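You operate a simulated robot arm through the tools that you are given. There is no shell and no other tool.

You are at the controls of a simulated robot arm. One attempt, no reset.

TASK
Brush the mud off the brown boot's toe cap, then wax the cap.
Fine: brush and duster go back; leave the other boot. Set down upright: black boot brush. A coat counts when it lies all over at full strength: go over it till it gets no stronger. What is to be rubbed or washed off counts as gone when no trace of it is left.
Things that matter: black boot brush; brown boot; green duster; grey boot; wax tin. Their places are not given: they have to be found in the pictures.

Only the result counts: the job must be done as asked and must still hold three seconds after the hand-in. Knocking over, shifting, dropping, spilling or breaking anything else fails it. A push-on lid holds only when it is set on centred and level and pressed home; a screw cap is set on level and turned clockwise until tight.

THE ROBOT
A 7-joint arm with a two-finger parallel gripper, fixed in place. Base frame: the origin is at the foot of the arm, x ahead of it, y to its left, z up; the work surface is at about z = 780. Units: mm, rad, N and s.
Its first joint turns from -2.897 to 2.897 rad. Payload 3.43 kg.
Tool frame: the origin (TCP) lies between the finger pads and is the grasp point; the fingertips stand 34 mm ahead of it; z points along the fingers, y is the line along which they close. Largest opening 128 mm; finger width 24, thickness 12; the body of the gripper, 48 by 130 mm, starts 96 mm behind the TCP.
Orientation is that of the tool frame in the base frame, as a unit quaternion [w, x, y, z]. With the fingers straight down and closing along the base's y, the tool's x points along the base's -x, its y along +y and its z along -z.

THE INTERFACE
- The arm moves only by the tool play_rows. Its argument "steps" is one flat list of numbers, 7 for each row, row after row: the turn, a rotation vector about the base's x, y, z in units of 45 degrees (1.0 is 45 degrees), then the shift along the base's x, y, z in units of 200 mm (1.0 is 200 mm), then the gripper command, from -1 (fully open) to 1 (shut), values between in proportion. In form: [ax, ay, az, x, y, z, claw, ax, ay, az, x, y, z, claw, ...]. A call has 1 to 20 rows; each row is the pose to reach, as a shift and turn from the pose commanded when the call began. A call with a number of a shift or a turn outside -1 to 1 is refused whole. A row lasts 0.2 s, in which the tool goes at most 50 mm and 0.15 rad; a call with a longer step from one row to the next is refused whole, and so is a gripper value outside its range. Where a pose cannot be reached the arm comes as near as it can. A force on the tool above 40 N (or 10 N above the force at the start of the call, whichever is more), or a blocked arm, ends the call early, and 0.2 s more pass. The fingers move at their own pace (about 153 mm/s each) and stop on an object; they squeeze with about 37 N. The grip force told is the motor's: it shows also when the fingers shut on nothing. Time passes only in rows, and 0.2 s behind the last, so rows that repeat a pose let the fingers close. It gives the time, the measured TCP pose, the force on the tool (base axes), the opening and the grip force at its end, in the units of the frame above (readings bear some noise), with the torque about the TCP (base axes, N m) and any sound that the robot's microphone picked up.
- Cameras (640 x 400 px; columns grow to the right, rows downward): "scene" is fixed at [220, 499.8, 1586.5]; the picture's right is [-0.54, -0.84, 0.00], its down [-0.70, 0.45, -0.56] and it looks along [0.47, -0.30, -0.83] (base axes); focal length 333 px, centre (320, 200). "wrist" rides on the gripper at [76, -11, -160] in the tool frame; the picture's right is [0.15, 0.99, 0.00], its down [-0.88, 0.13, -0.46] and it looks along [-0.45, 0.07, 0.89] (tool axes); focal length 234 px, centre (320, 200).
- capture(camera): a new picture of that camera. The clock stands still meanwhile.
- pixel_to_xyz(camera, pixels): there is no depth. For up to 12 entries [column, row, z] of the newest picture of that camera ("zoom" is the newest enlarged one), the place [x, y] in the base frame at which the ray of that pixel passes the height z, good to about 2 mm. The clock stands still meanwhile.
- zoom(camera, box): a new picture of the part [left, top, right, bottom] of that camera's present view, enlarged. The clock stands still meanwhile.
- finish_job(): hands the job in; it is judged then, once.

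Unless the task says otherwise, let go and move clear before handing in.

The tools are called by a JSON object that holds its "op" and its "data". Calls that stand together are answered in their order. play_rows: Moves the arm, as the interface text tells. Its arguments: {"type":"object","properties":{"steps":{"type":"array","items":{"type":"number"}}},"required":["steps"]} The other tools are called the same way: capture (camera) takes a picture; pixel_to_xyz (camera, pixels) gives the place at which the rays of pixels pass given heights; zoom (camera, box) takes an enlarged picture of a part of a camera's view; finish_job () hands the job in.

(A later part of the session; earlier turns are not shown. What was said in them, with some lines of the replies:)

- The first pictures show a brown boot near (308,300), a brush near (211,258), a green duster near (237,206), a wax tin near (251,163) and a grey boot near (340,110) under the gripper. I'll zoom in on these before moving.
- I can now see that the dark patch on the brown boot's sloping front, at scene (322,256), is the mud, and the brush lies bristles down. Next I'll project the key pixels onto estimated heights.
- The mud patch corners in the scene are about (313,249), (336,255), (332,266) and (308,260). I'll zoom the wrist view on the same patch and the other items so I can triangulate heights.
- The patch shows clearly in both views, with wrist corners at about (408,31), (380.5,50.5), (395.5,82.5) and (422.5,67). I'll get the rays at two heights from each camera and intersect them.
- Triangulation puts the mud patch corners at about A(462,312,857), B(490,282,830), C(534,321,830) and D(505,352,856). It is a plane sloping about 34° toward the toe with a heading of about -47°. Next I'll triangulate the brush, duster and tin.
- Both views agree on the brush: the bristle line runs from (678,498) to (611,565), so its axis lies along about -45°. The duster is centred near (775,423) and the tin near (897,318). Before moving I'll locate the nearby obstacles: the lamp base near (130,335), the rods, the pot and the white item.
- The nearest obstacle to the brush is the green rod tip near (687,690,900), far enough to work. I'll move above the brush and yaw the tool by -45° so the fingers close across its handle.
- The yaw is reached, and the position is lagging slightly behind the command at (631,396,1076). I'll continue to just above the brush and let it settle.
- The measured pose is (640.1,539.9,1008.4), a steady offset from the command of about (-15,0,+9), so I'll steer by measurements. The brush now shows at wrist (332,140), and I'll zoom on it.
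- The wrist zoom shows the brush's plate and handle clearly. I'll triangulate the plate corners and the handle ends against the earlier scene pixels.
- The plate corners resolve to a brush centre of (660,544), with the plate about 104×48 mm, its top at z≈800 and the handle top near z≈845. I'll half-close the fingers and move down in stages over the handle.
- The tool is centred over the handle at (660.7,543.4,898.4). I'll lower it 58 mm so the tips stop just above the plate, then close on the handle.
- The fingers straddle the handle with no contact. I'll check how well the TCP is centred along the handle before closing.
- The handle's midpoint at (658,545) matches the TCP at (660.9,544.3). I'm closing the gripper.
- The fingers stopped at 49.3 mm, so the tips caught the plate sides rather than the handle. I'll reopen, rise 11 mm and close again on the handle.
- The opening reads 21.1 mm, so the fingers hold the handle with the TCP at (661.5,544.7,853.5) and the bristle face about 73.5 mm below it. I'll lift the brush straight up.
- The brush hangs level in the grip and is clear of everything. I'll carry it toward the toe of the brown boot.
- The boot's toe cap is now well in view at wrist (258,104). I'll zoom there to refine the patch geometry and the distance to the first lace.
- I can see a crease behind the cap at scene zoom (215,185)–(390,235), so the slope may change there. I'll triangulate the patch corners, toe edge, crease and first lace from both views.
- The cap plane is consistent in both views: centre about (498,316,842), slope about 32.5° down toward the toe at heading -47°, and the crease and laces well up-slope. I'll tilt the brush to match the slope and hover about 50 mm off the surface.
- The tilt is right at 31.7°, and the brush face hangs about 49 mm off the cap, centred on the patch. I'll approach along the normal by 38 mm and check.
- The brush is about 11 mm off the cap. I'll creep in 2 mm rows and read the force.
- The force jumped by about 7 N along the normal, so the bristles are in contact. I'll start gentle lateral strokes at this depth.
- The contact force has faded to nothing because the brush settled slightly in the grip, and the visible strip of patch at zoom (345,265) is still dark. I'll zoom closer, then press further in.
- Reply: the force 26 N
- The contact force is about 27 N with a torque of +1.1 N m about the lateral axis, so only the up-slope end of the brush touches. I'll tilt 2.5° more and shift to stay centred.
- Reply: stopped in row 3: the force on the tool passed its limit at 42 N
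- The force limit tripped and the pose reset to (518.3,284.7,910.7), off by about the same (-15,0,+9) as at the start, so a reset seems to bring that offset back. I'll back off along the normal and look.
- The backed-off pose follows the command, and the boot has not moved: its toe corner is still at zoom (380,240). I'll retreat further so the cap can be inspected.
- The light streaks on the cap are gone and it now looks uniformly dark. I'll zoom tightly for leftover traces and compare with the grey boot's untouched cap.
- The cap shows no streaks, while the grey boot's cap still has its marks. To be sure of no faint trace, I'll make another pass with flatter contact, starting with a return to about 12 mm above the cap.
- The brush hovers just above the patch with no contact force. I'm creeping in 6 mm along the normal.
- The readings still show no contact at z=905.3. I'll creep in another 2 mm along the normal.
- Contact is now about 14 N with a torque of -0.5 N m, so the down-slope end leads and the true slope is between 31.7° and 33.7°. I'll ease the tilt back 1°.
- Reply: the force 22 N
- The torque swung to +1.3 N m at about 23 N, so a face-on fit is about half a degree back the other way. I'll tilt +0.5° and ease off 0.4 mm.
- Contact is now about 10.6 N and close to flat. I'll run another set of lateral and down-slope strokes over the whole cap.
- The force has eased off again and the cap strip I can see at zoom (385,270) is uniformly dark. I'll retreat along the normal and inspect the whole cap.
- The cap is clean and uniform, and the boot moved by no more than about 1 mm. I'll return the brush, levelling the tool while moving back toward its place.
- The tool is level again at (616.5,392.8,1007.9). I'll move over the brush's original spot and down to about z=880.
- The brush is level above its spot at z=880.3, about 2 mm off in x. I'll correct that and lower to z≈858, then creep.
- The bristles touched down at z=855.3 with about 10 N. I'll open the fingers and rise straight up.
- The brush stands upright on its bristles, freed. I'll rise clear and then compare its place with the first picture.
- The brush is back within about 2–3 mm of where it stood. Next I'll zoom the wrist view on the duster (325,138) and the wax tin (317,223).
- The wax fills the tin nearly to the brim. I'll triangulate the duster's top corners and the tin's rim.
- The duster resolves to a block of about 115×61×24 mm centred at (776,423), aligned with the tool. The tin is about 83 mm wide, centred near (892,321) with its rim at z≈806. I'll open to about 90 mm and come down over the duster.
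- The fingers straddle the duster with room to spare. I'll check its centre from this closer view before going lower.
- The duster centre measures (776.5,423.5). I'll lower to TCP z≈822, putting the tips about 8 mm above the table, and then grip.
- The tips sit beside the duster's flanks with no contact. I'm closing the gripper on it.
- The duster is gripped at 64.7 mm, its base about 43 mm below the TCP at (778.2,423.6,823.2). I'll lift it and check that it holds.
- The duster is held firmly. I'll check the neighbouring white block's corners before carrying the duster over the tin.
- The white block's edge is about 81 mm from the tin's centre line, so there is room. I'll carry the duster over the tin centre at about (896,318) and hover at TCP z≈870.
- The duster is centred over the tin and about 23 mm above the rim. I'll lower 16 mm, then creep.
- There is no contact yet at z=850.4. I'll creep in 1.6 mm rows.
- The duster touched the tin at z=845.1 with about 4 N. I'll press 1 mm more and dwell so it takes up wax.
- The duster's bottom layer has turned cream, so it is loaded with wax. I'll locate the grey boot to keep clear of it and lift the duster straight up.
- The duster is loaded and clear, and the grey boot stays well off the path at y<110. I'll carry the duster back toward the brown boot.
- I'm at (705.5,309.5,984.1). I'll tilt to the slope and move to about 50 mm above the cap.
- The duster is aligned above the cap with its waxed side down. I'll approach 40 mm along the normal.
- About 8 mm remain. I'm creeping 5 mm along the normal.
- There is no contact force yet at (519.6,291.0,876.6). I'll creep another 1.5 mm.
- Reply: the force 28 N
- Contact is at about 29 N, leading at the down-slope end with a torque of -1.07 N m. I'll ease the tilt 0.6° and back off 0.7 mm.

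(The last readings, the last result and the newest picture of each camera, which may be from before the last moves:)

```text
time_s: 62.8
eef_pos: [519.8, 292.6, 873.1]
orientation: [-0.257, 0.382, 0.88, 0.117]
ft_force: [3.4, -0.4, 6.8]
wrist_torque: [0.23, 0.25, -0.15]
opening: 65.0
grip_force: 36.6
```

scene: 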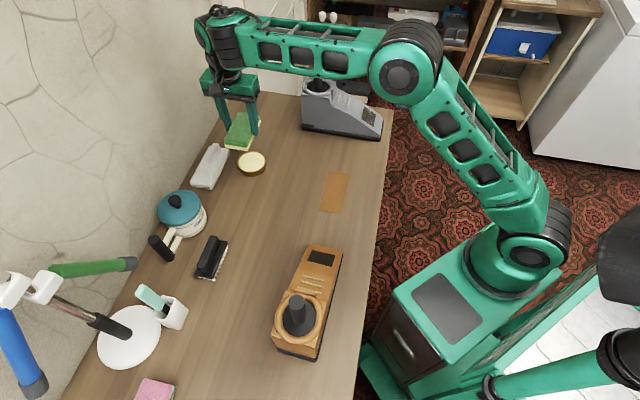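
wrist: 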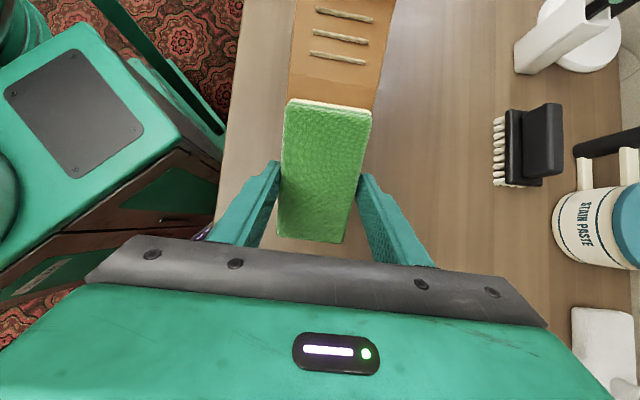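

Contact is now about 8 N and nearly flat. I'll rub the cap with lateral and up-and-down strokes.

{"op": "play_rows", "data": {"steps": [0, 0, 0, 0.0176, 0.0178, -0.0017, 1, 0, 0, 0, 0.0359, 0.0349, -0.0017, 1, 0, 0, 0, 0.0588, 0.0106, -0.0237, 1, 0, 0, 0, 0.0222, -0.0235, -0.0237, 1, 0, 0, 0, -0.0144, -0.0576, -0.0237, 1, 0, 0, 0, -0.0373, -0.0333, -0.0017, 1, 0, 0, 0, -0.0602, -0.009, 0.0203, 1, 0, 0, 0, -0.0236, 0.0251, 0.0203, 1, 0, 0, 0, 0.013, 0.0592, 0.0203, 1, 0, 0, 0, 0.0359, 0.0349, -0.0017, 1, 0, 0, 0, -0.0007, 0.0008, -0.0017, 1, 0, 0, 0, -0.0373, -0.0333, -0.0017, 1, 0, 0, 0, 0.0222, -0.0235, -0.0237, 1, 0, 0, 0, -0.0007, 0.0008, -0.0017, 1, 0, 0, 0, -0.0236, 0.0251, 0.0203, 1, 0, 0, 0, -0.0007, 0.0008, -0.0017, 1]}}

{"op": "zoom", "data": {"camera": "scene", "box": [270, 170, 380, 290]}}

```text
time_s: 66.2
eef_pos: [519.7, 292.2, 873.3]
orientation: [-0.256, 0.381, 0.881, 0.117]
ft_force: [-0.7, 0.3, -1.3]
wrist_torque: [0.02, -0.02, 0.0]
opening: 64.7
grip_force: 37.1
```

```text
3.33 times, centred on (325, 230) of scene
```

zoom: 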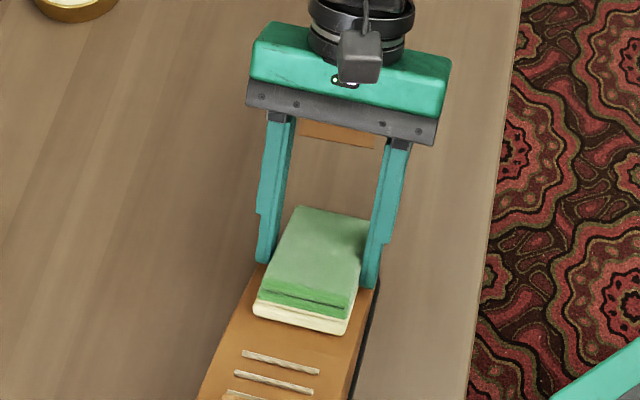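

The force eased off again after the strokes. I'll press in a little further and check before more rubbing.

{"op": "play_rows", "data": {"steps": [0, 0, 0, -0.0009, 0.001, -0.0021, 1, 0, 0, 0, -0.0018, 0.002, -0.0042, 1, 0, 0, 0, -0.0018, 0.002, -0.0042, 1]}}

```text
time_s: 67.0
eef_pos: [519.7, 293.1, 871.9]
orientation: [-0.255, 0.382, 0.881, 0.117]
ft_force: [3.3, -3.8, 8.4]
wrist_torque: [-0.15, 0.28, 0.22]
opening: 64.9
grip_force: 37.0
```

Contact is back at about 11 N. I'll repeat the full stroke pattern.

{"op": "play_rows", "data": {"steps": [0, 0, 0, 0.0176, 0.0178, -0.0017, 1, 0, 0, 0, 0.0359, 0.0349, -0.0017, 1, 0, 0, 0, 0.0588, 0.0106, -0.0237, 1, 0, 0, 0, 0.0222, -0.0235, -0.0237, 1, 0, 0, 0, -0.0144, -0.0576, -0.0237, 1, 0, 0, 0, -0.0373, -0.0333, -0.0017, 1, 0, 0, 0, -0.0602, -0.009, 0.0203, 1, 0, 0, 0, -0.0236, 0.0251, 0.0203, 1, 0, 0, 0, 0.013, 0.0592, 0.0203, 1, 0, 0, 0, 0.0359, 0.0349, -0.0017, 1, 0, 0, 0, -0.0007, 0.0008, -0.0017, 1, 0, 0, 0, -0.0373, -0.0333, -0.0017, 1, 0, 0, 0, 0.0222, -0.0235, -0.0237, 1, 0, 0, 0, -0.0007, 0.0008, -0.0017, 1, 0, 0, 0, -0.0236, 0.0251, 0.0203, 1, 0, 0, 0, -0.0007, 0.0008, -0.0017, 1]}}

{"op": "play_rows", "data": {"steps": [0, 0, 0, 0.04, -0.043, 0.085, 1, 0, 0, 0, 0.09, -0.097, 0.2, 1, 0, 0, 0, 0.14, -0.15, 0.32, 1, 0, 0, 0, 0.18, -0.19, 0.45, 1, 0, 0, 0, 0.2, -0.21, 0.55, 1, 0, 0, 0, 0.2, -0.21, 0.55, 1]}}

{"op": "zoom", "data": {"camera": "scene", "box": [300, 240, 344, 274]}}

{"op": "capture", "data": {"camera": "scene"}}

{"op": "capture", "data": {"camera": "wrist"}}

```text
time_s: 70.4
eef_pos: [519.7, 293.1, 873.1]
orientation: [-0.254, 0.382, 0.881, 0.116]
ft_force: [-0.2, -0.9, -0.5]
wrist_torque: [-0.01, -0.03, -0.01]
opening: 64.6
grip_force: 37.3
```

```text
time_s: 71.8
eef_pos: [560.5, 250.8, 983.4]
orientation: [-0.254, 0.382, 0.881, 0.116]
ft_force: [-0.3, 0.2, -0.1]
wrist_torque: [-0.03, -0.02, -0.03]
opening: 64.9
grip_force: 37.4
```

```text
11.76 times, centred on (322, 257) of scene
```

zoom: 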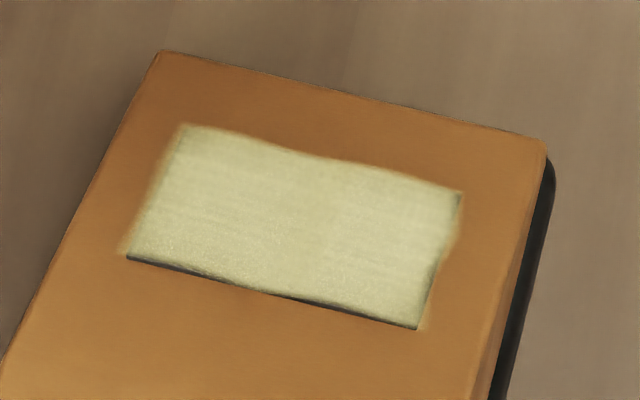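

```text
taken
```

scene: 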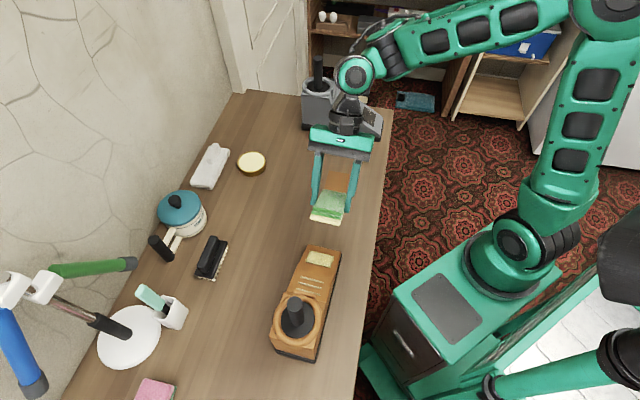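

```text
taken
```

wrist: 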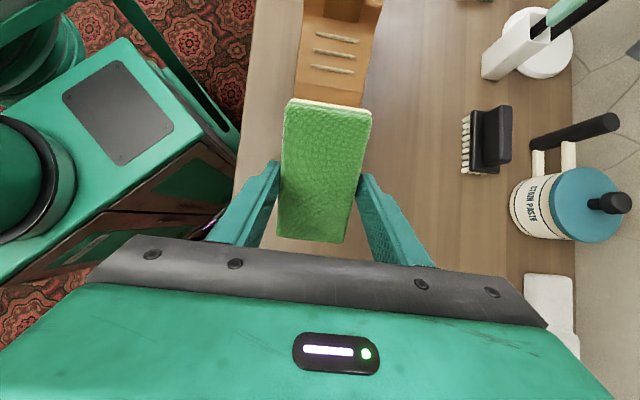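

A cream coat now covers the cap, though its edges, especially the right side at zoom (450,230), look thin. The boot has been nudged about 6–7 mm backward, so I'll use lighter pressure and mostly down-slope strokes. I'm returning to about 12 mm above the shifted cap.

{"op": "play_rows", "data": {"steps": [0, 0, 0, -0.05, 0.0575, -0.1225, 1, 0, 0, 0, -0.102, 0.115, -0.245, 1, 0, 0, 0, -0.153, 0.1725, -0.3675, 1, 0, 0, 0, -0.2035, 0.23, -0.49, 1, 0, 0, 0, -0.2035, 0.23, -0.49, 1]}}

{"op": "zoom", "data": {"camera": "scene", "box": [270, 200, 370, 290]}}

```text
time_s: 73.0
eef_pos: [518.5, 297.1, 885.3]
orientation: [-0.255, 0.381, 0.881, 0.116]
ft_force: [-0.2, -0.4, -0.4]
wrist_torque: [-0.03, -0.01, -0.02]
opening: 64.7
grip_force: 37.0
```

```text
4.44 times, centred on (320, 245) of scene
```

zoom: 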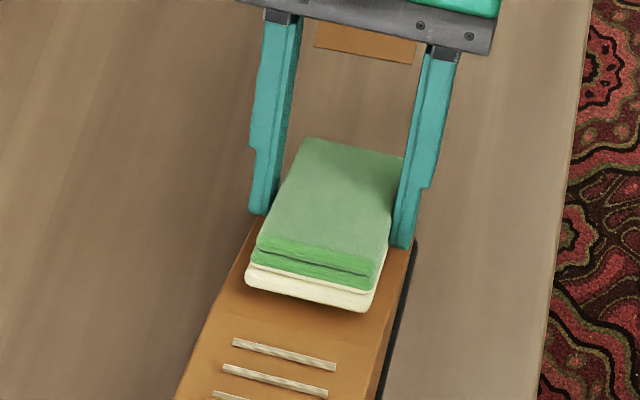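

The duster is lined up over the coat. I'm creeping down along the normal to find light contact.

{"op": "play_rows", "data": {"steps": [0, 0, 0, -0.0054, 0.006, -0.0127, 1, 0, 0, 0, -0.0108, 0.0119, -0.0253, 1, 0, 0, 0, -0.0144, 0.0159, -0.0338, 1, 0, 0, 0, -0.0144, 0.0159, -0.0338, 1]}}

{"op": "play_rows", "data": {"steps": [0, 0, 0, -0.0018, 0.002, -0.0042, 1, 0, 0, 0, -0.0027, 0.003, -0.0063, 1, 0, 0, 0, -0.0027, 0.003, -0.0063, 1]}}

```text
time_s: 74.0
eef_pos: [516.0, 300.0, 876.9]
orientation: [-0.255, 0.383, 0.88, 0.117]
ft_force: [-0.4, 0.7, -0.4]
wrist_torque: [-0.02, -0.06, 0.01]
opening: 64.9
grip_force: 36.8
```

```text
time_s: 74.8
eef_pos: [515.5, 300.6, 876.6]
orientation: [-0.255, 0.382, 0.881, 0.116]
ft_force: [4.2, -4.4, 11.5]
wrist_torque: [-0.2, 0.28, 0.2]
opening: 64.8
grip_force: 37.2
```

Contact is about 14 N and evenly flat. I'll ease off slightly and rub lightly, with down-slope strokes on both sides and a bias to the thin side.

{"op": "play_rows", "data": {"steps": [0, 0, 0, 0.0007, -0.0008, 0.0017, 1, 0, 0, 0, -0.006, -0.0301, -0.009, 1, 0, 0, 0, -0.0127, -0.0595, -0.0197, 1, 0, 0, 0, -0.033, -0.0381, 0.0084, 1, 0, 0, 0, -0.0504, -0.0197, 0.0245, 1, 0, 0, 0, -0.0535, -0.0163, 0.0174, 1, 0, 0, 0, -0.0361, -0.0347, 0.0013, 1, 0, 0, 0, -0.0129, -0.0593, -0.0201, 1, 0, 0, 0, 0.0239, -0.0254, -0.0197, 1, 0, 0, 0, 0.0459, -0.005, -0.0197, 1, 0, 0, 0, 0.01, 0.0328, 0.0288, 1, 0, 0, 0, 0.0051, 0.0382, 0.0174, 1, 0, 0, 0, 0.0225, 0.0198, 0.0013, 1, 0, 0, 0, 0.0457, -0.0048, -0.0201, 1, 0, 0, 0, 0.0048, -0.0197, -0.0094, 1, 0, 0, 0, -0.0434, -0.0415, 0.0013, 1, 0, 0, 0, -0.0068, -0.0074, 0.0013, 1, 0, 0, 0, 0.0298, 0.0266, 0.0013, 1, 0, 0, 0, 0.0121, -0.0129, -0.0094, 1, 0, 0, 0, 0.0121, -0.0129, -0.0094, 1]}}

{"op": "play_rows", "data": {"steps": [0, 0, 0, 0.04, -0.043, 0.085, 1, 0, 0, 0, 0.09, -0.097, 0.2, 1, 0, 0, 0, 0.14, -0.15, 0.32, 1, 0, 0, 0, 0.18, -0.19, 0.45, 1, 0, 0, 0, 0.2, -0.21, 0.55, 1, 0, 0, 0, 0.2, -0.21, 0.55, 1]}}

{"op": "zoom", "data": {"camera": "scene", "box": [300, 240, 344, 274]}}

```text
time_s: 79.0
eef_pos: [517.9, 298.5, 874.7]
orientation: [-0.256, 0.381, 0.881, 0.117]
ft_force: [0.7, -0.4, -0.7]
wrist_torque: [0.01, -0.02, 0.0]
opening: 65.2
grip_force: 36.9
```

```text
time_s: 80.4
eef_pos: [558.1, 255.4, 985.7]
orientation: [-0.254, 0.381, 0.881, 0.116]
ft_force: [0.3, -0.1, -1.3]
wrist_torque: [0.03, -0.01, -0.01]
opening: 64.7
grip_force: 37.5
```

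```text
11.76 times, centred on (322, 257) of scene
```

zoom: 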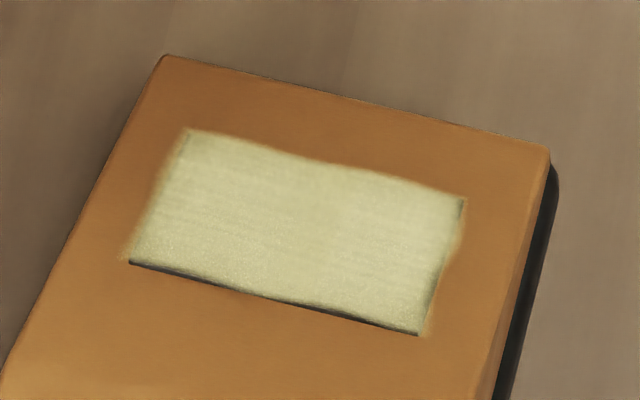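

The coat looks a touch stronger, with the same wavy outline. I'll go over it again with more strokes to see whether it still changes.

{"op": "play_rows", "data": {"steps": [0, 0, 0, -0.05, 0.053, -0.13, 1, 0, 0, 0, -0.1, 0.107, -0.26, 1, 0, 0, 0, -0.153, 0.162, -0.39, 1, 0, 0, 0, -0.204, 0.216, -0.5245, 1, 0, 0, 0, -0.204, 0.216, -0.5245, 1]}}

{"op": "play_rows", "data": {"steps": [0, 0, 0, -0.0027, 0.003, -0.0063, 1, 0, 0, 0, -0.0054, 0.006, -0.0127, 1, 0, 0, 0, -0.0063, 0.007, -0.0148, 1, 0, 0, 0, -0.0063, 0.007, -0.0148, 1]}}

```text
time_s: 81.6
eef_pos: [516.0, 299.2, 879.5]
orientation: [-0.255, 0.381, 0.881, 0.116]
ft_force: [0.4, -0.7, -2.1]
wrist_torque: [-0.05, -0.04, 0.02]
opening: 65.0
grip_force: 37.0
```

```text
time_s: 82.6
eef_pos: [515.8, 302.2, 875.4]
orientation: [-0.255, 0.381, 0.881, 0.117]
ft_force: [0.8, 0.4, -0.6]
wrist_torque: [-0.02, -0.02, 0.02]
opening: 64.9
grip_force: 37.1
```

{"op": "play_rows", "data": {"steps": [0, 0, 0, -0.0014, 0.0016, -0.0034, 1, 0, 0, 0, -0.0023, 0.0026, -0.0055, 1, 0, 0, 0, -0.0023, 0.0026, -0.0055, 1]}}

```text
time_s: 83.4
eef_pos: [515.8, 301.9, 876.7]
orientation: [-0.256, 0.381, 0.881, 0.117]
ft_force: [5.7, -7.5, 24.1]
wrist_torque: [-0.26, 0.44, 0.26]
opening: 65.0
grip_force: 37.3
```

Contact is about 26 N, more than I want. I'll ease off 0.8 mm and rub the whole cap with light one-way strokes.

{"op": "play_rows", "data": {"steps": [0, 0, 0, 0.0014, -0.0016, 0.0034, 1, 0, 0, 0, -0.0148, -0.0281, -0.002, 1, 0, 0, 0, -0.0309, -0.0548, -0.0073, 1, 0, 0, 0, -0.0135, -0.0732, -0.0234, 1, 0, 0, 0, 0.0158, -0.0459, -0.0234, 1, 0, 0, 0, 0.045, -0.0187, -0.0234, 1, 0, 0, 0, 0.067, 0.0018, -0.0234, 1, 0, 0, 0, 0.0478, 0.022, 0.0073, 1, 0, 0, 0, 0.0188, 0.0527, 0.0341, 1, 0, 0, 0, 0.0148, 0.0571, 0.0248, 1, 0, 0, 0, 0.038, 0.0325, 0.0034, 1, 0, 0, 0, 0.0554, 0.0141, -0.0127, 1, 0, 0, 0, 0.0188, -0.02, -0.0127, 1, 0, 0, 0, -0.0251, -0.0609, -0.0127, 1, 0, 0, 0, -0.0443, -0.0408, 0.0181, 1, 0, 0, 0, -0.0617, -0.0223, 0.0341, 1, 0, 0, 0, -0.0657, -0.0179, 0.0248, 1, 0, 0, 0, -0.0425, -0.0425, 0.0034, 1, 0, 0, 0, -0.0132, -0.0152, 0.0034, 1, 0, 0, 0, 0.0234, 0.0188, 0.0034, 1]}}

{"op": "play_rows", "data": {"steps": [0, 0, 0, 0.04, -0.043, 0.085, 1, 0, 0, 0, 0.09, -0.097, 0.2, 1, 0, 0, 0, 0.14, -0.15, 0.32, 1, 0, 0, 0, 0.18, -0.19, 0.45, 1, 0, 0, 0, 0.2, -0.21, 0.55, 1, 0, 0, 0, 0.2, -0.21, 0.55, 1]}}

{"op": "zoom", "data": {"camera": "scene", "box": [300, 240, 344, 274]}}

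{"op": "zoom", "data": {"camera": "scene", "box": [240, 220, 380, 370]}}

```text
time_s: 87.6
eef_pos: [519.4, 304.6, 876.2]
orientation: [-0.255, 0.381, 0.881, 0.115]
ft_force: [-0.2, -0.4, -0.5]
wrist_torque: [-0.1, -0.03, -0.01]
opening: 64.7
grip_force: 36.8
```

```text
time_s: 89.0
eef_pos: [560.7, 264.5, 985.9]
orientation: [-0.256, 0.382, 0.88, 0.116]
ft_force: [0.6, 0.6, -0.1]
wrist_torque: [-0.04, -0.02, 0.03]
opening: 65.0
grip_force: 36.8
```

```text
11.76 times, centred on (322, 257) of scene
```

zoom: 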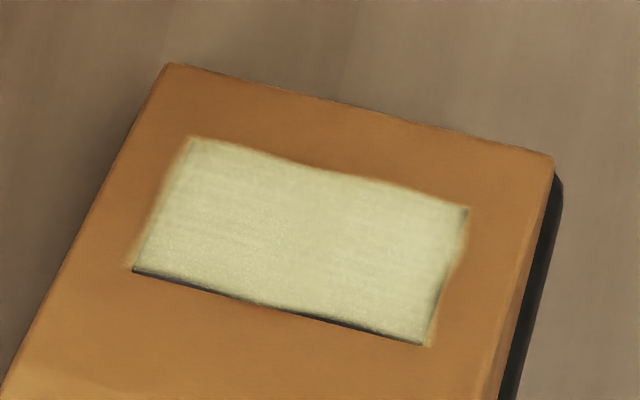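

```text
2.67 times, centred on (310, 295) of scene
```

zoom: 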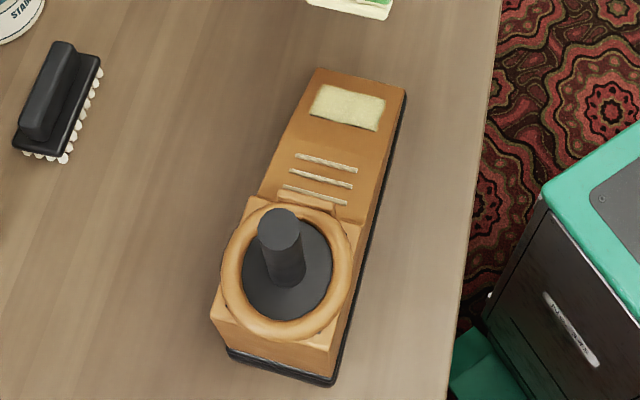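

The coat looks the same as after the last pass. I'll level the tool and move to where the wrist camera can view the cap from another angle.

{"op": "play_rows", "data": {"steps": [-0.0676, -0.0635, 0.0056, 0.015, 0.05, 0.01, 1, -0.1353, -0.1271, 0.0112, 0.03, 0.1, 0.02, 1, -0.2029, -0.1906, 0.0168, 0.045, 0.15, 0.02, 1, -0.2705, -0.2542, 0.0225, 0.06, 0.2, 0.02, 1, -0.3381, -0.3177, 0.0281, 0.075, 0.25, 0.02, 1, -0.4058, -0.3812, 0.0337, 0.09, 0.3, 0.02, 1, -0.4734, -0.4448, 0.0393, 0.105, 0.35, 0.02, 1, -0.541, -0.5083, 0.0449, 0.12, 0.4, 0.02, 1, -0.541, -0.5083, 0.0449, 0.12, 0.4, 0.02, 1]}}

{"op": "capture", "data": {"camera": "wrist"}}

{"op": "zoom", "data": {"camera": "wrist", "box": [190, 30, 330, 150]}}

```text
time_s: 91.0
eef_pos: [583.5, 343.3, 990.5]
orientation: [0.008, 0.38, 0.925, -0.003]
ft_force: [-0.1, 0.1, -1.5]
wrist_torque: [0.0, 0.0, 0.01]
opening: 64.7
grip_force: 36.7
```

```text
taken
```

wrist: 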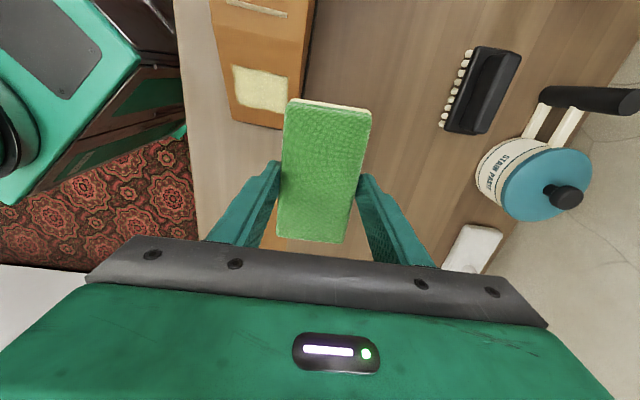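

```text
3.33 times, centred on (260, 90) of wrist
```

zoom: 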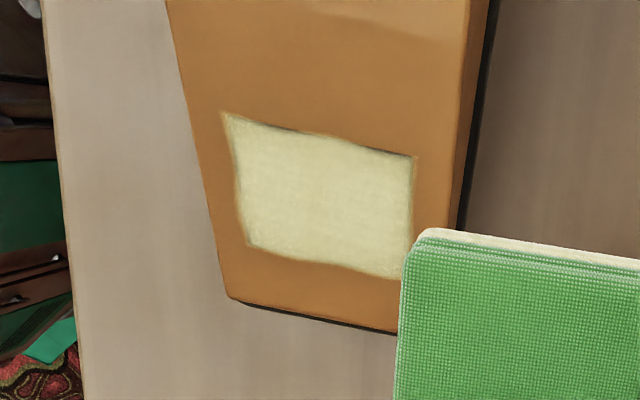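

From this angle the coat looks even across the cap. I'll take a tight colour reference of it now, then make one more light pass to confirm it gets no stronger.

{"op": "zoom", "data": {"camera": "scene", "box": [304, 248, 338, 272]}}

{"op": "zoom", "data": {"camera": "wrist", "box": [225, 55, 295, 115]}}

```text
16.00 times, centred on (321, 260) of scene
```

zoom: 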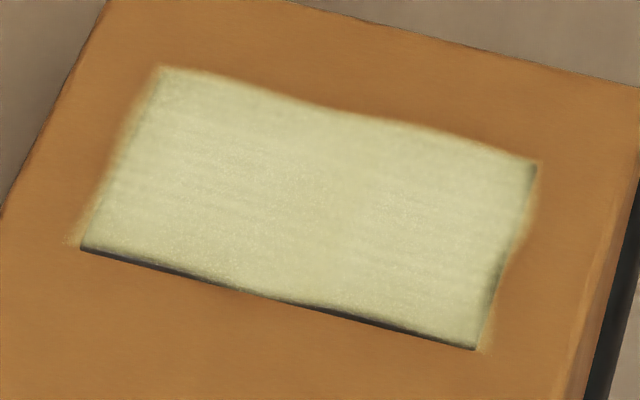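

```text
6.67 times, centred on (260, 85) of wrist
```

zoom: 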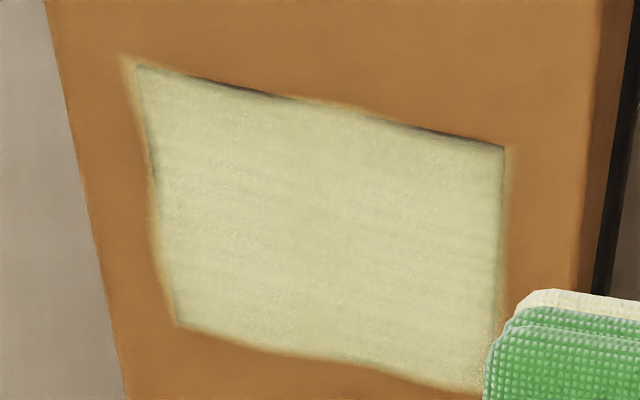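

I'll tilt again and return to about 15 mm above the cap, taking its current position into account.

{"op": "play_rows", "data": {"steps": [0.0676, 0.0635, -0.0056, -0.0315, -0.0405, 0, 1, 0.1353, 0.1271, -0.0112, -0.063, -0.081, 0, 1, 0.2029, 0.1906, -0.0168, -0.0945, -0.1215, -0.03, 1, 0.2705, 0.2542, -0.0225, -0.126, -0.162, -0.08, 1, 0.3381, 0.3177, -0.0281, -0.1575, -0.2025, -0.14, 1, 0.4058, 0.3812, -0.0337, -0.189, -0.243, -0.2, 1, 0.4734, 0.4448, -0.0393, -0.2205, -0.2835, -0.26, 1, 0.541, 0.5083, -0.0449, -0.252, -0.324, -0.323, 1, 0.541, 0.5083, -0.0449, -0.292, -0.28, -0.42, 1, 0.541, 0.5083, -0.0449, -0.3325, -0.2345, -0.5125, 1, 0.541, 0.5083, -0.0449, -0.3325, -0.2345, -0.5125, 1]}}

{"op": "zoom", "data": {"camera": "scene", "box": [270, 200, 370, 290]}}

```text
time_s: 93.4
eef_pos: [516.6, 296.0, 887.7]
orientation: [-0.256, 0.381, 0.881, 0.116]
ft_force: [1.5, 1.1, -1.0]
wrist_torque: [-0.01, 0.0, -0.03]
opening: 64.9
grip_force: 37.2
```

```text
4.44 times, centred on (320, 245) of scene
```

zoom: 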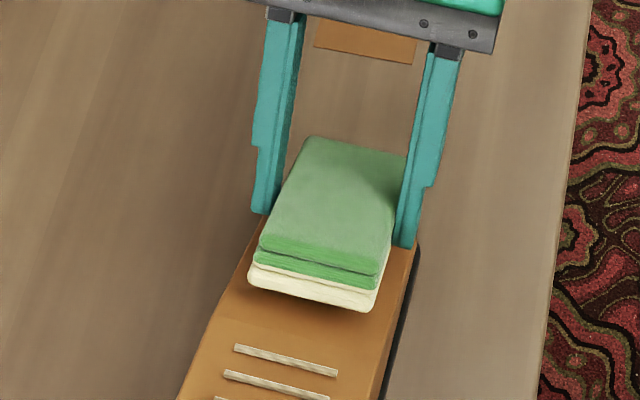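

The duster hovers in line over the cap. I'm approaching 12 mm, then in sub-millimetre steps for light contact.

{"op": "play_rows", "data": {"steps": [0, 0, 0, -0.0072, 0.008, -0.0169, 1, 0, 0, 0, -0.0144, 0.0159, -0.0338, 1, 0, 0, 0, -0.0215, 0.0239, -0.0506, 1, 0, 0, 0, -0.0215, 0.0239, -0.0506, 1]}}

{"op": "play_rows", "data": {"steps": [0, 0, 0, -0.0014, 0.0016, -0.0034, 1, 0, 0, 0, -0.0018, 0.002, -0.0042, 1, 0, 0, 0, -0.0018, 0.002, -0.0042, 1]}}

```text
time_s: 94.4
eef_pos: [512.3, 301.0, 877.2]
orientation: [-0.256, 0.381, 0.881, 0.116]
ft_force: [-0.1, 0.9, -1.4]
wrist_torque: [0.01, 0.01, 0.02]
opening: 64.7
grip_force: 37.1
```

```text
time_s: 95.2
eef_pos: [513.3, 302.3, 876.5]
orientation: [-0.255, 0.381, 0.881, 0.116]
ft_force: [2.7, -4.9, 11.0]
wrist_torque: [-0.1, 0.17, 0.15]
opening: 65.0
grip_force: 36.9
```

Contact is about 13 N and flat. I'll run another one-way stroke set over the whole cap, then retreat and compare.

{"op": "play_rows", "data": {"steps": [0, 0, 0, 0.0005, -0.0006, 0.0013, 1, 0, 0, 0, -0.0157, -0.0271, -0.0041, 1, 0, 0, 0, -0.0318, -0.0538, -0.0094, 1, 0, 0, 0, -0.0144, -0.0722, -0.0255, 1, 0, 0, 0, 0.0149, -0.0449, -0.0255, 1, 0, 0, 0, 0.0441, -0.0177, -0.0255, 1, 0, 0, 0, 0.0661, 0.0028, -0.0255, 1, 0, 0, 0, 0.0478, 0.022, 0.0073, 1, 0, 0, 0, 0.0188, 0.0527, 0.0341, 1, 0, 0, 0, 0.0139, 0.0581, 0.0227, 1, 0, 0, 0, 0.0371, 0.0335, 0.0013, 1, 0, 0, 0, 0.0545, 0.0151, -0.0148, 1, 0, 0, 0, 0.0179, -0.019, -0.0148, 1, 0, 0, 0, -0.026, -0.0599, -0.0148, 1, 0, 0, 0, -0.0443, -0.0408, 0.0181, 1, 0, 0, 0, -0.0617, -0.0223, 0.0341, 1, 0, 0, 0, -0.0666, -0.0169, 0.0227, 1, 0, 0, 0, -0.0434, -0.0415, 0.0013, 1, 0, 0, 0, -0.0141, -0.0142, 0.0013, 1, 0, 0, 0, 0.0225, 0.0198, 0.0013, 1]}}

{"op": "play_rows", "data": {"steps": [0, 0, 0, 0.04, -0.043, 0.085, 1, 0, 0, 0, 0.09, -0.097, 0.2, 1, 0, 0, 0, 0.14, -0.15, 0.32, 1, 0, 0, 0, 0.18, -0.19, 0.45, 1, 0, 0, 0, 0.2, -0.21, 0.55, 1, 0, 0, 0, 0.2, -0.21, 0.55, 1]}}

{"op": "zoom", "data": {"camera": "scene", "box": [304, 248, 338, 272]}}

{"op": "zoom", "data": {"camera": "scene", "box": [300, 240, 344, 274]}}

```text
time_s: 99.4
eef_pos: [516.8, 305.7, 877.1]
orientation: [-0.256, 0.381, 0.881, 0.116]
ft_force: [-0.9, -0.6, -0.2]
wrist_torque: [0.03, -0.03, -0.01]
opening: 64.7
grip_force: 36.7
```

```text
time_s: 100.8
eef_pos: [557.5, 263.6, 987.3]
orientation: [-0.256, 0.382, 0.881, 0.116]
ft_force: [0.1, -0.6, -0.3]
wrist_torque: [-0.02, 0.04, 0.02]
opening: 64.9
grip_force: 37.4
```

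```text
16.00 times, centred on (321, 260) of scene
```

zoom: 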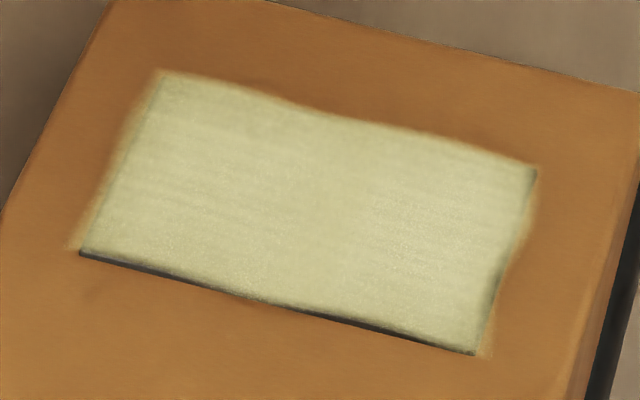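

```text
11.76 times, centred on (322, 257) of scene
```

zoom: 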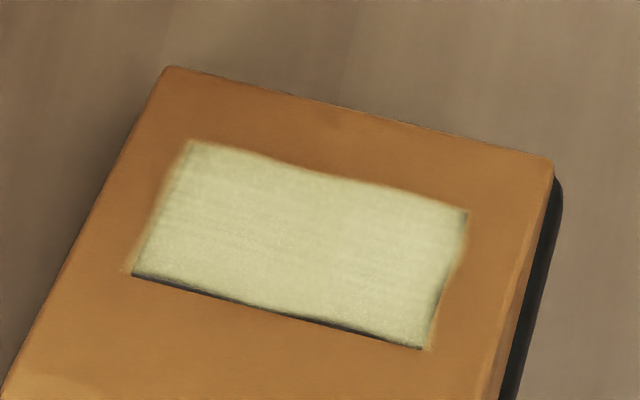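

The coat shows no change from the last pass, so it is at full strength. I'll level the tool and carry the duster back toward its place.

{"op": "play_rows", "data": {"steps": [-0.0676, -0.0635, 0.0056, 0.07, 0.05, 0.01, 1, -0.1353, -0.1271, 0.0112, 0.14, 0.1, 0.02, 1, -0.2029, -0.1906, 0.0168, 0.21, 0.15, 0.02, 1, -0.2705, -0.2542, 0.0225, 0.28, 0.2, 0.02, 1, -0.3381, -0.3177, 0.0281, 0.36, 0.25, 0.02, 1, -0.4058, -0.3812, 0.0337, 0.44, 0.3, 0.02, 1, -0.4734, -0.4448, 0.0393, 0.52, 0.35, 0.02, 1, -0.541, -0.5083, 0.0449, 0.6, 0.4, 0.02, 1, -0.541, -0.5083, 0.0449, 0.6, 0.4, 0.02, 1]}}

```text
time_s: 102.8
eef_pos: [677.4, 343.5, 991.7]
orientation: [0.007, 0.381, 0.925, -0.003]
ft_force: [-0.8, 0.1, 0.0]
wrist_torque: [-0.04, -0.01, -0.01]
opening: 64.7
grip_force: 37.5
```

The tool is level at (677.4,343.5,991.7). I'm moving over the duster's original spot and lowering to about z=850.

{"op": "play_rows", "data": {"steps": [0, 0, 0, 0.12, 0.095, 0, 1, 0, 0, 0, 0.27, 0.215, 0, 1, 0, 0, 0, 0.42, 0.335, 0, 1, 0, 0, 0, 0.504, 0.4005, -0.05, 1, 0, 0, 0, 0.504, 0.4005, -0.2, 1, 0, 0, 0, 0.504, 0.4005, -0.38, 1, 0, 0, 0, 0.504, 0.4005, -0.56, 1, 0, 0, 0, 0.504, 0.4005, -0.7, 1, 0, 0, 0, 0.504, 0.4005, -0.7085, 1, 0, 0, 0, 0.504, 0.4005, -0.7085, 1]}}

{"op": "zoom", "data": {"camera": "scene", "box": [190, 150, 280, 240]}}

```text
time_s: 105.0
eef_pos: [777.2, 424.9, 848.8]
orientation: [0.007, 0.38, 0.925, -0.003]
ft_force: [0.4, 0.3, -0.2]
wrist_torque: [0.01, -0.03, 0.01]
opening: 64.8
grip_force: 37.3
```

```text
4.44 times, centred on (235, 195) of scene
```

zoom: 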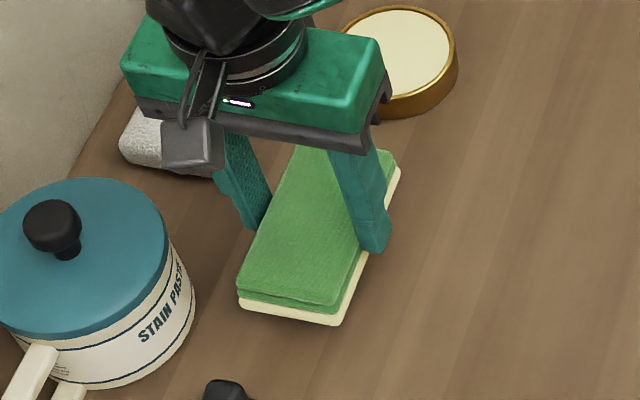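

The duster is above its original spot. I'll lower it 21 mm and then creep to touchdown.

{"op": "play_rows", "data": {"steps": [0, 0, 0, 0.004, -0.005, -0.05, 1, 0, 0, 0, 0.005, -0.006, -0.1, 1, 0, 0, 0, 0.005, -0.006, -0.11, 1, 0, 0, 0, 0.005, -0.006, -0.11, 1]}}

{"op": "play_rows", "data": {"steps": [0, 0, 0, 0, 0, -0.006, 1, 0, 0, 0, 0, 0, -0.012, 1, 0, 0, 0, 0, 0, -0.012, 1]}}

```text
time_s: 106.0
eef_pos: [777.9, 423.1, 828.0]
orientation: [0.006, 0.38, 0.925, -0.002]
ft_force: [0.1, -0.3, -0.7]
wrist_torque: [0.01, -0.02, -0.01]
opening: 65.2
grip_force: 36.7
```

```text
time_s: 106.8
eef_pos: [778.7, 423.5, 824.4]
orientation: [0.007, 0.38, 0.925, -0.003]
ft_force: [-0.3, 0.1, -0.3]
wrist_torque: [-0.03, -0.03, -0.01]
opening: 64.7
grip_force: 36.8
```

{"op": "play_rows", "data": {"steps": [0, 0, 0, 0, 0, -0.005, 1, 0, 0, 0, 0, 0, -0.009, 1, 0, 0, 0, 0, 0, -0.009, 1]}}

```text
time_s: 107.6
eef_pos: [780.0, 422.5, 823.3]
orientation: [0.008, 0.38, 0.925, -0.003]
ft_force: [-1.2, -0.6, 5.5]
wrist_torque: [0.17, 0.3, 0.1]
opening: 64.9
grip_force: 37.1
```

The duster touched down at z=823.3 with about 6 N. I'll open the fingers and rise clear.

{"op": "play_rows", "data": {"steps": [0, 0, 0, 0, 0, 0.001, -0.1, 0, 0, 0, 0, 0, 0.001, -0.25, 0, 0, 0, 0, 0, 0.001, -0.4, 0, 0, 0, 0, 0, 0.001, -0.4, 0, 0, 0, 0, 0, 0.05, -0.4, 0, 0, 0, 0, 0, 0.2, -0.4, 0, 0, 0, 0, 0, 0.4, -0.4, 0, 0, 0, 0, 0, 0.6, -0.4, 0, 0, 0, 0, 0, 0.8, -0.4, 0, 0, 0, 0, 0, 0.9, -0.4, 0, 0, 0, 0, 0, 0.9, -0.4]}}

{"op": "capture", "data": {"camera": "scene"}}

{"op": "capture", "data": {"camera": "wrist"}}

{"op": "zoom", "data": {"camera": "scene", "box": [140, 130, 300, 300]}}

```text
time_s: 110.0
eef_pos: [779.2, 422.1, 1002.8]
orientation: [0.007, 0.38, 0.925, -0.003]
ft_force: [0.4, 1.1, -0.6]
wrist_torque: [0.0, 0.03, -0.01]
opening: 89.6
grip_force: 0.1
```

```text
taken
```

scene: 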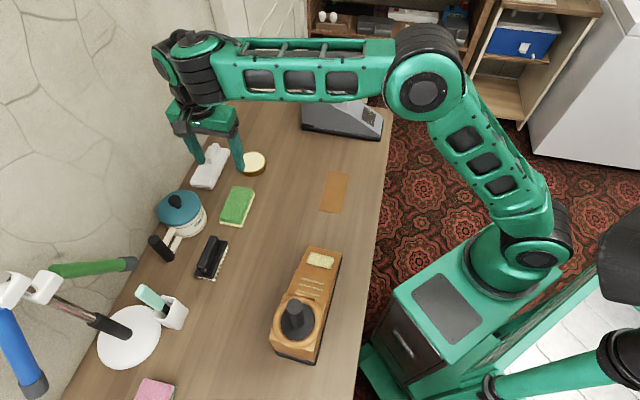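

```text
taken
```

wrist: 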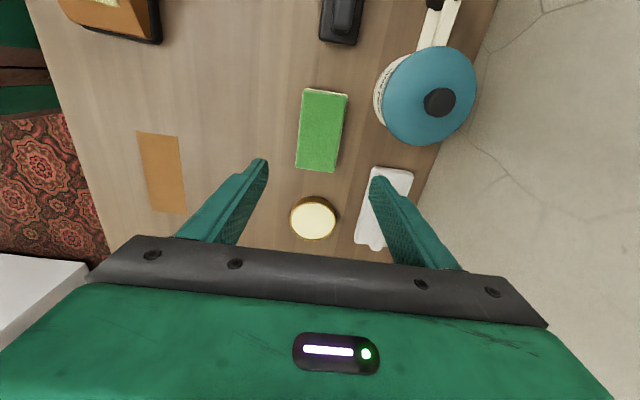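

```text
2.35 times, centred on (220, 215) of scene
```

zoom: 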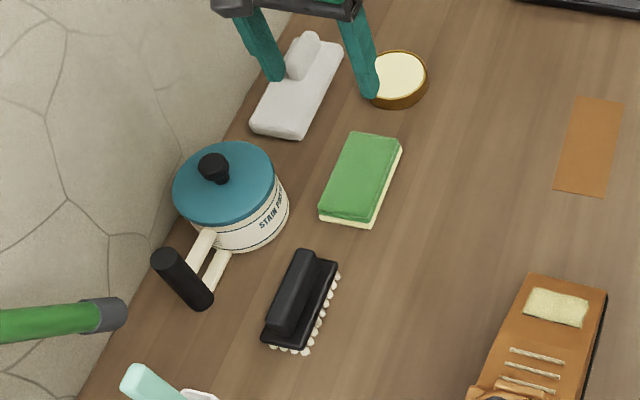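

Everything stands back in place: the duster, brush and tin match the first picture. I'll take one unobstructed wrist look at the cap to confirm full coverage.

{"op": "play_rows", "data": {"steps": [0, 0, 0, -0.15, -0.05, 0, -0.4, 0, 0, 0, -0.33, -0.12, 0, -0.4, 0, 0, 0, -0.52, -0.2, 0, -0.4, 0, 0, 0, -0.71, -0.27, 0, -0.4, 0, 0, 0, -0.88, -0.33, 0, -0.4, 0, 0, 0, -1.0, -0.37, 0, -0.4, 0, 0, 0, -1.0, -0.37, 0, -0.4]}}

{"op": "play_rows", "data": {"steps": [0, 0, 0, -0.1, -0.02, -0.05, -0.4, 0, 0, 0, -0.2, -0.04, -0.1, -0.4, 0, 0, 0, -0.25, -0.05, -0.15, -0.4, 0, 0, 0, -0.25, -0.05, -0.15, -0.4]}}

{"op": "capture", "data": {"camera": "wrist"}}

{"op": "capture", "data": {"camera": "scene"}}

```text
time_s: 111.6
eef_pos: [579.5, 347.8, 1002.6]
orientation: [0.006, 0.38, 0.925, -0.004]
ft_force: [0.3, -0.2, -0.2]
wrist_torque: [0.01, 0.04, 0.04]
opening: 89.8
grip_force: 0.1
```

```text
time_s: 112.6
eef_pos: [529.4, 338.7, 972.4]
orientation: [0.006, 0.38, 0.925, -0.002]
ft_force: [0.4, -0.1, -0.3]
wrist_torque: [0.02, -0.01, 0.01]
opening: 89.6
grip_force: 0.1
```

```text
taken
```

wrist: 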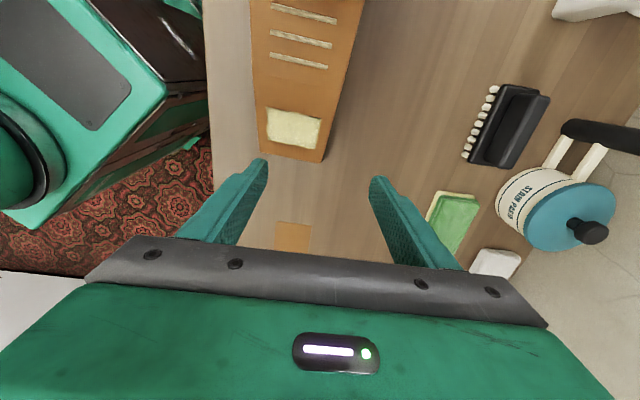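

```text
taken
```

scene: 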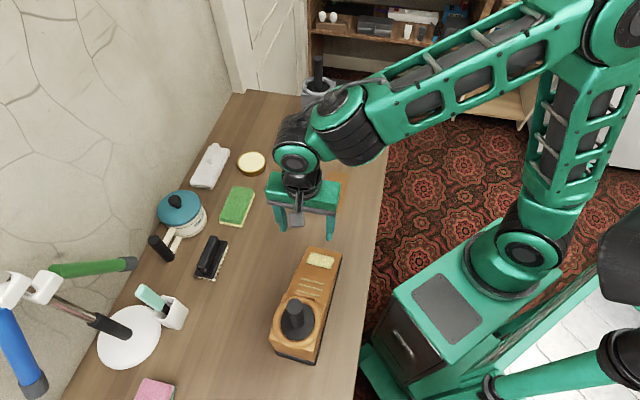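

{"op": "zoom", "data": {"camera": "wrist", "box": [250, 95, 340, 165]}}

{"op": "zoom", "data": {"camera": "scene", "box": [304, 248, 338, 272]}}

```text
5.71 times, centred on (295, 130) of wrist
```

zoom: 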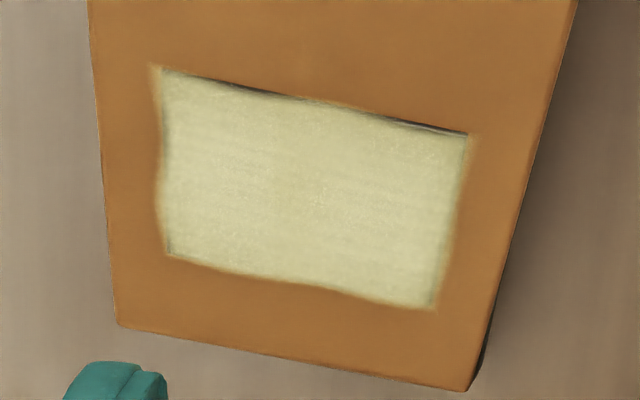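

```text
16.00 times, centred on (321, 260) of scene
```

zoom: 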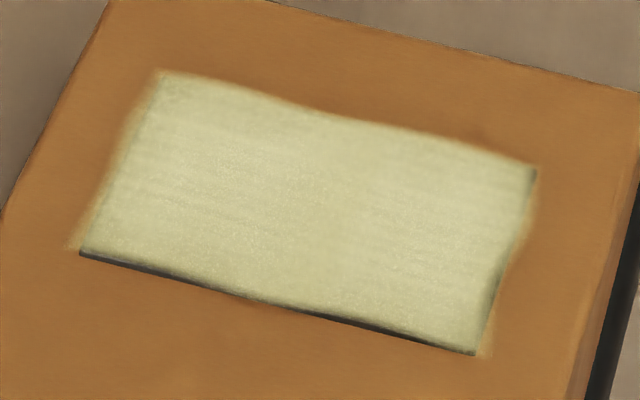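

Both views show an even coat edge to edge, unchanged over the last passes, with the brush upright and the duster back in place. I'll move the arm up and clear of the boot before handing in.

{"op": "play_rows", "data": {"steps": [0, 0, 0, 0.05, -0.05, 0.15, -0.4, 0, 0, 0, 0.15, -0.12, 0.3, -0.4, 0, 0, 0, 0.3, -0.2, 0.45, -0.4, 0, 0, 0, 0.45, -0.25, 0.6, -0.4, 0, 0, 0, 0.5, -0.3, 0.7, -0.4, 0, 0, 0, 0.5, -0.3, 0.7, -0.4, 0, 0, 0, 0.5, -0.3, 0.7, -0.4]}}

{"op": "capture", "data": {"camera": "scene"}}

{"op": "zoom", "data": {"camera": "scene", "box": [180, 220, 250, 290]}}

```text
time_s: 114.2
eef_pos: [628.3, 278.6, 1114.5]
orientation: [0.007, 0.379, 0.925, -0.002]
ft_force: [0.8, 0.0, 0.2]
wrist_torque: [0.03, 0.02, -0.01]
opening: 89.5
grip_force: 0.1
```

```text
taken
```

scene: 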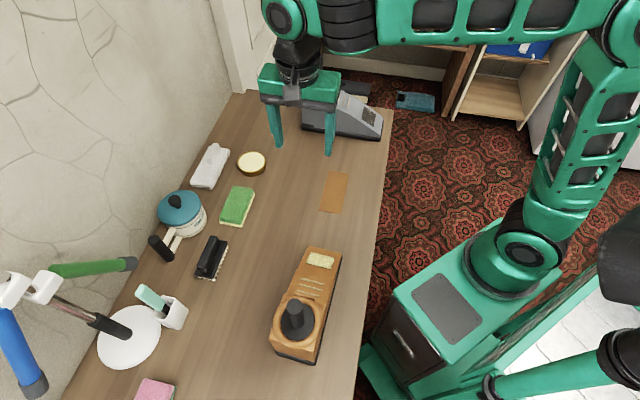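

```text
5.71 times, centred on (215, 255) of scene
```

zoom: 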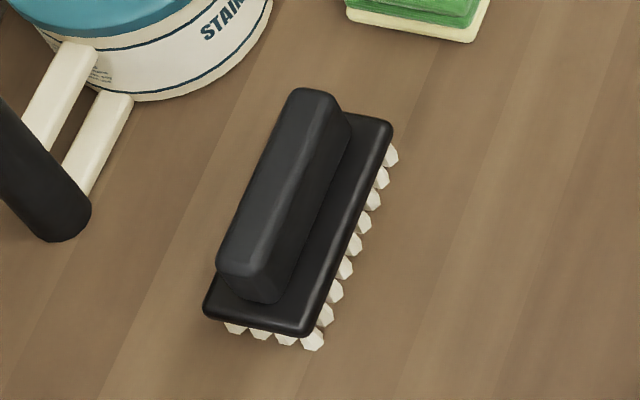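

The final pictures show the cap waxed evenly, and the brush upright on its bristles at (211,258). The duster (237,206), tin and grey boot are in place, and the arm is clear. I'm handing the job in.

{"op": "finish_job", "data": {}}

```text
The job is handed in.
```

The brown boot's toe cap is brushed clean and waxed, and I've handed the job in; no verdict has come back.

- **Mud:** the light streaks on the cap came off with the brush. Close-ups before waxing showed no trace left.
- **Wax:** the coat looks even over the whole cap. I judged it full strength by eye: it looked the same after the last two passes.
- **Brush and duster:** the black brush stands upright within about 2–3 mm of where it started. The green duster is back in its place, with its underside still waxy.
- **Brown boot moved:** rubbing pushed it back about 9 mm on the table, and I left it there.
- **Everything else:** I saw no change to the grey boot, the wax tin or the other items.
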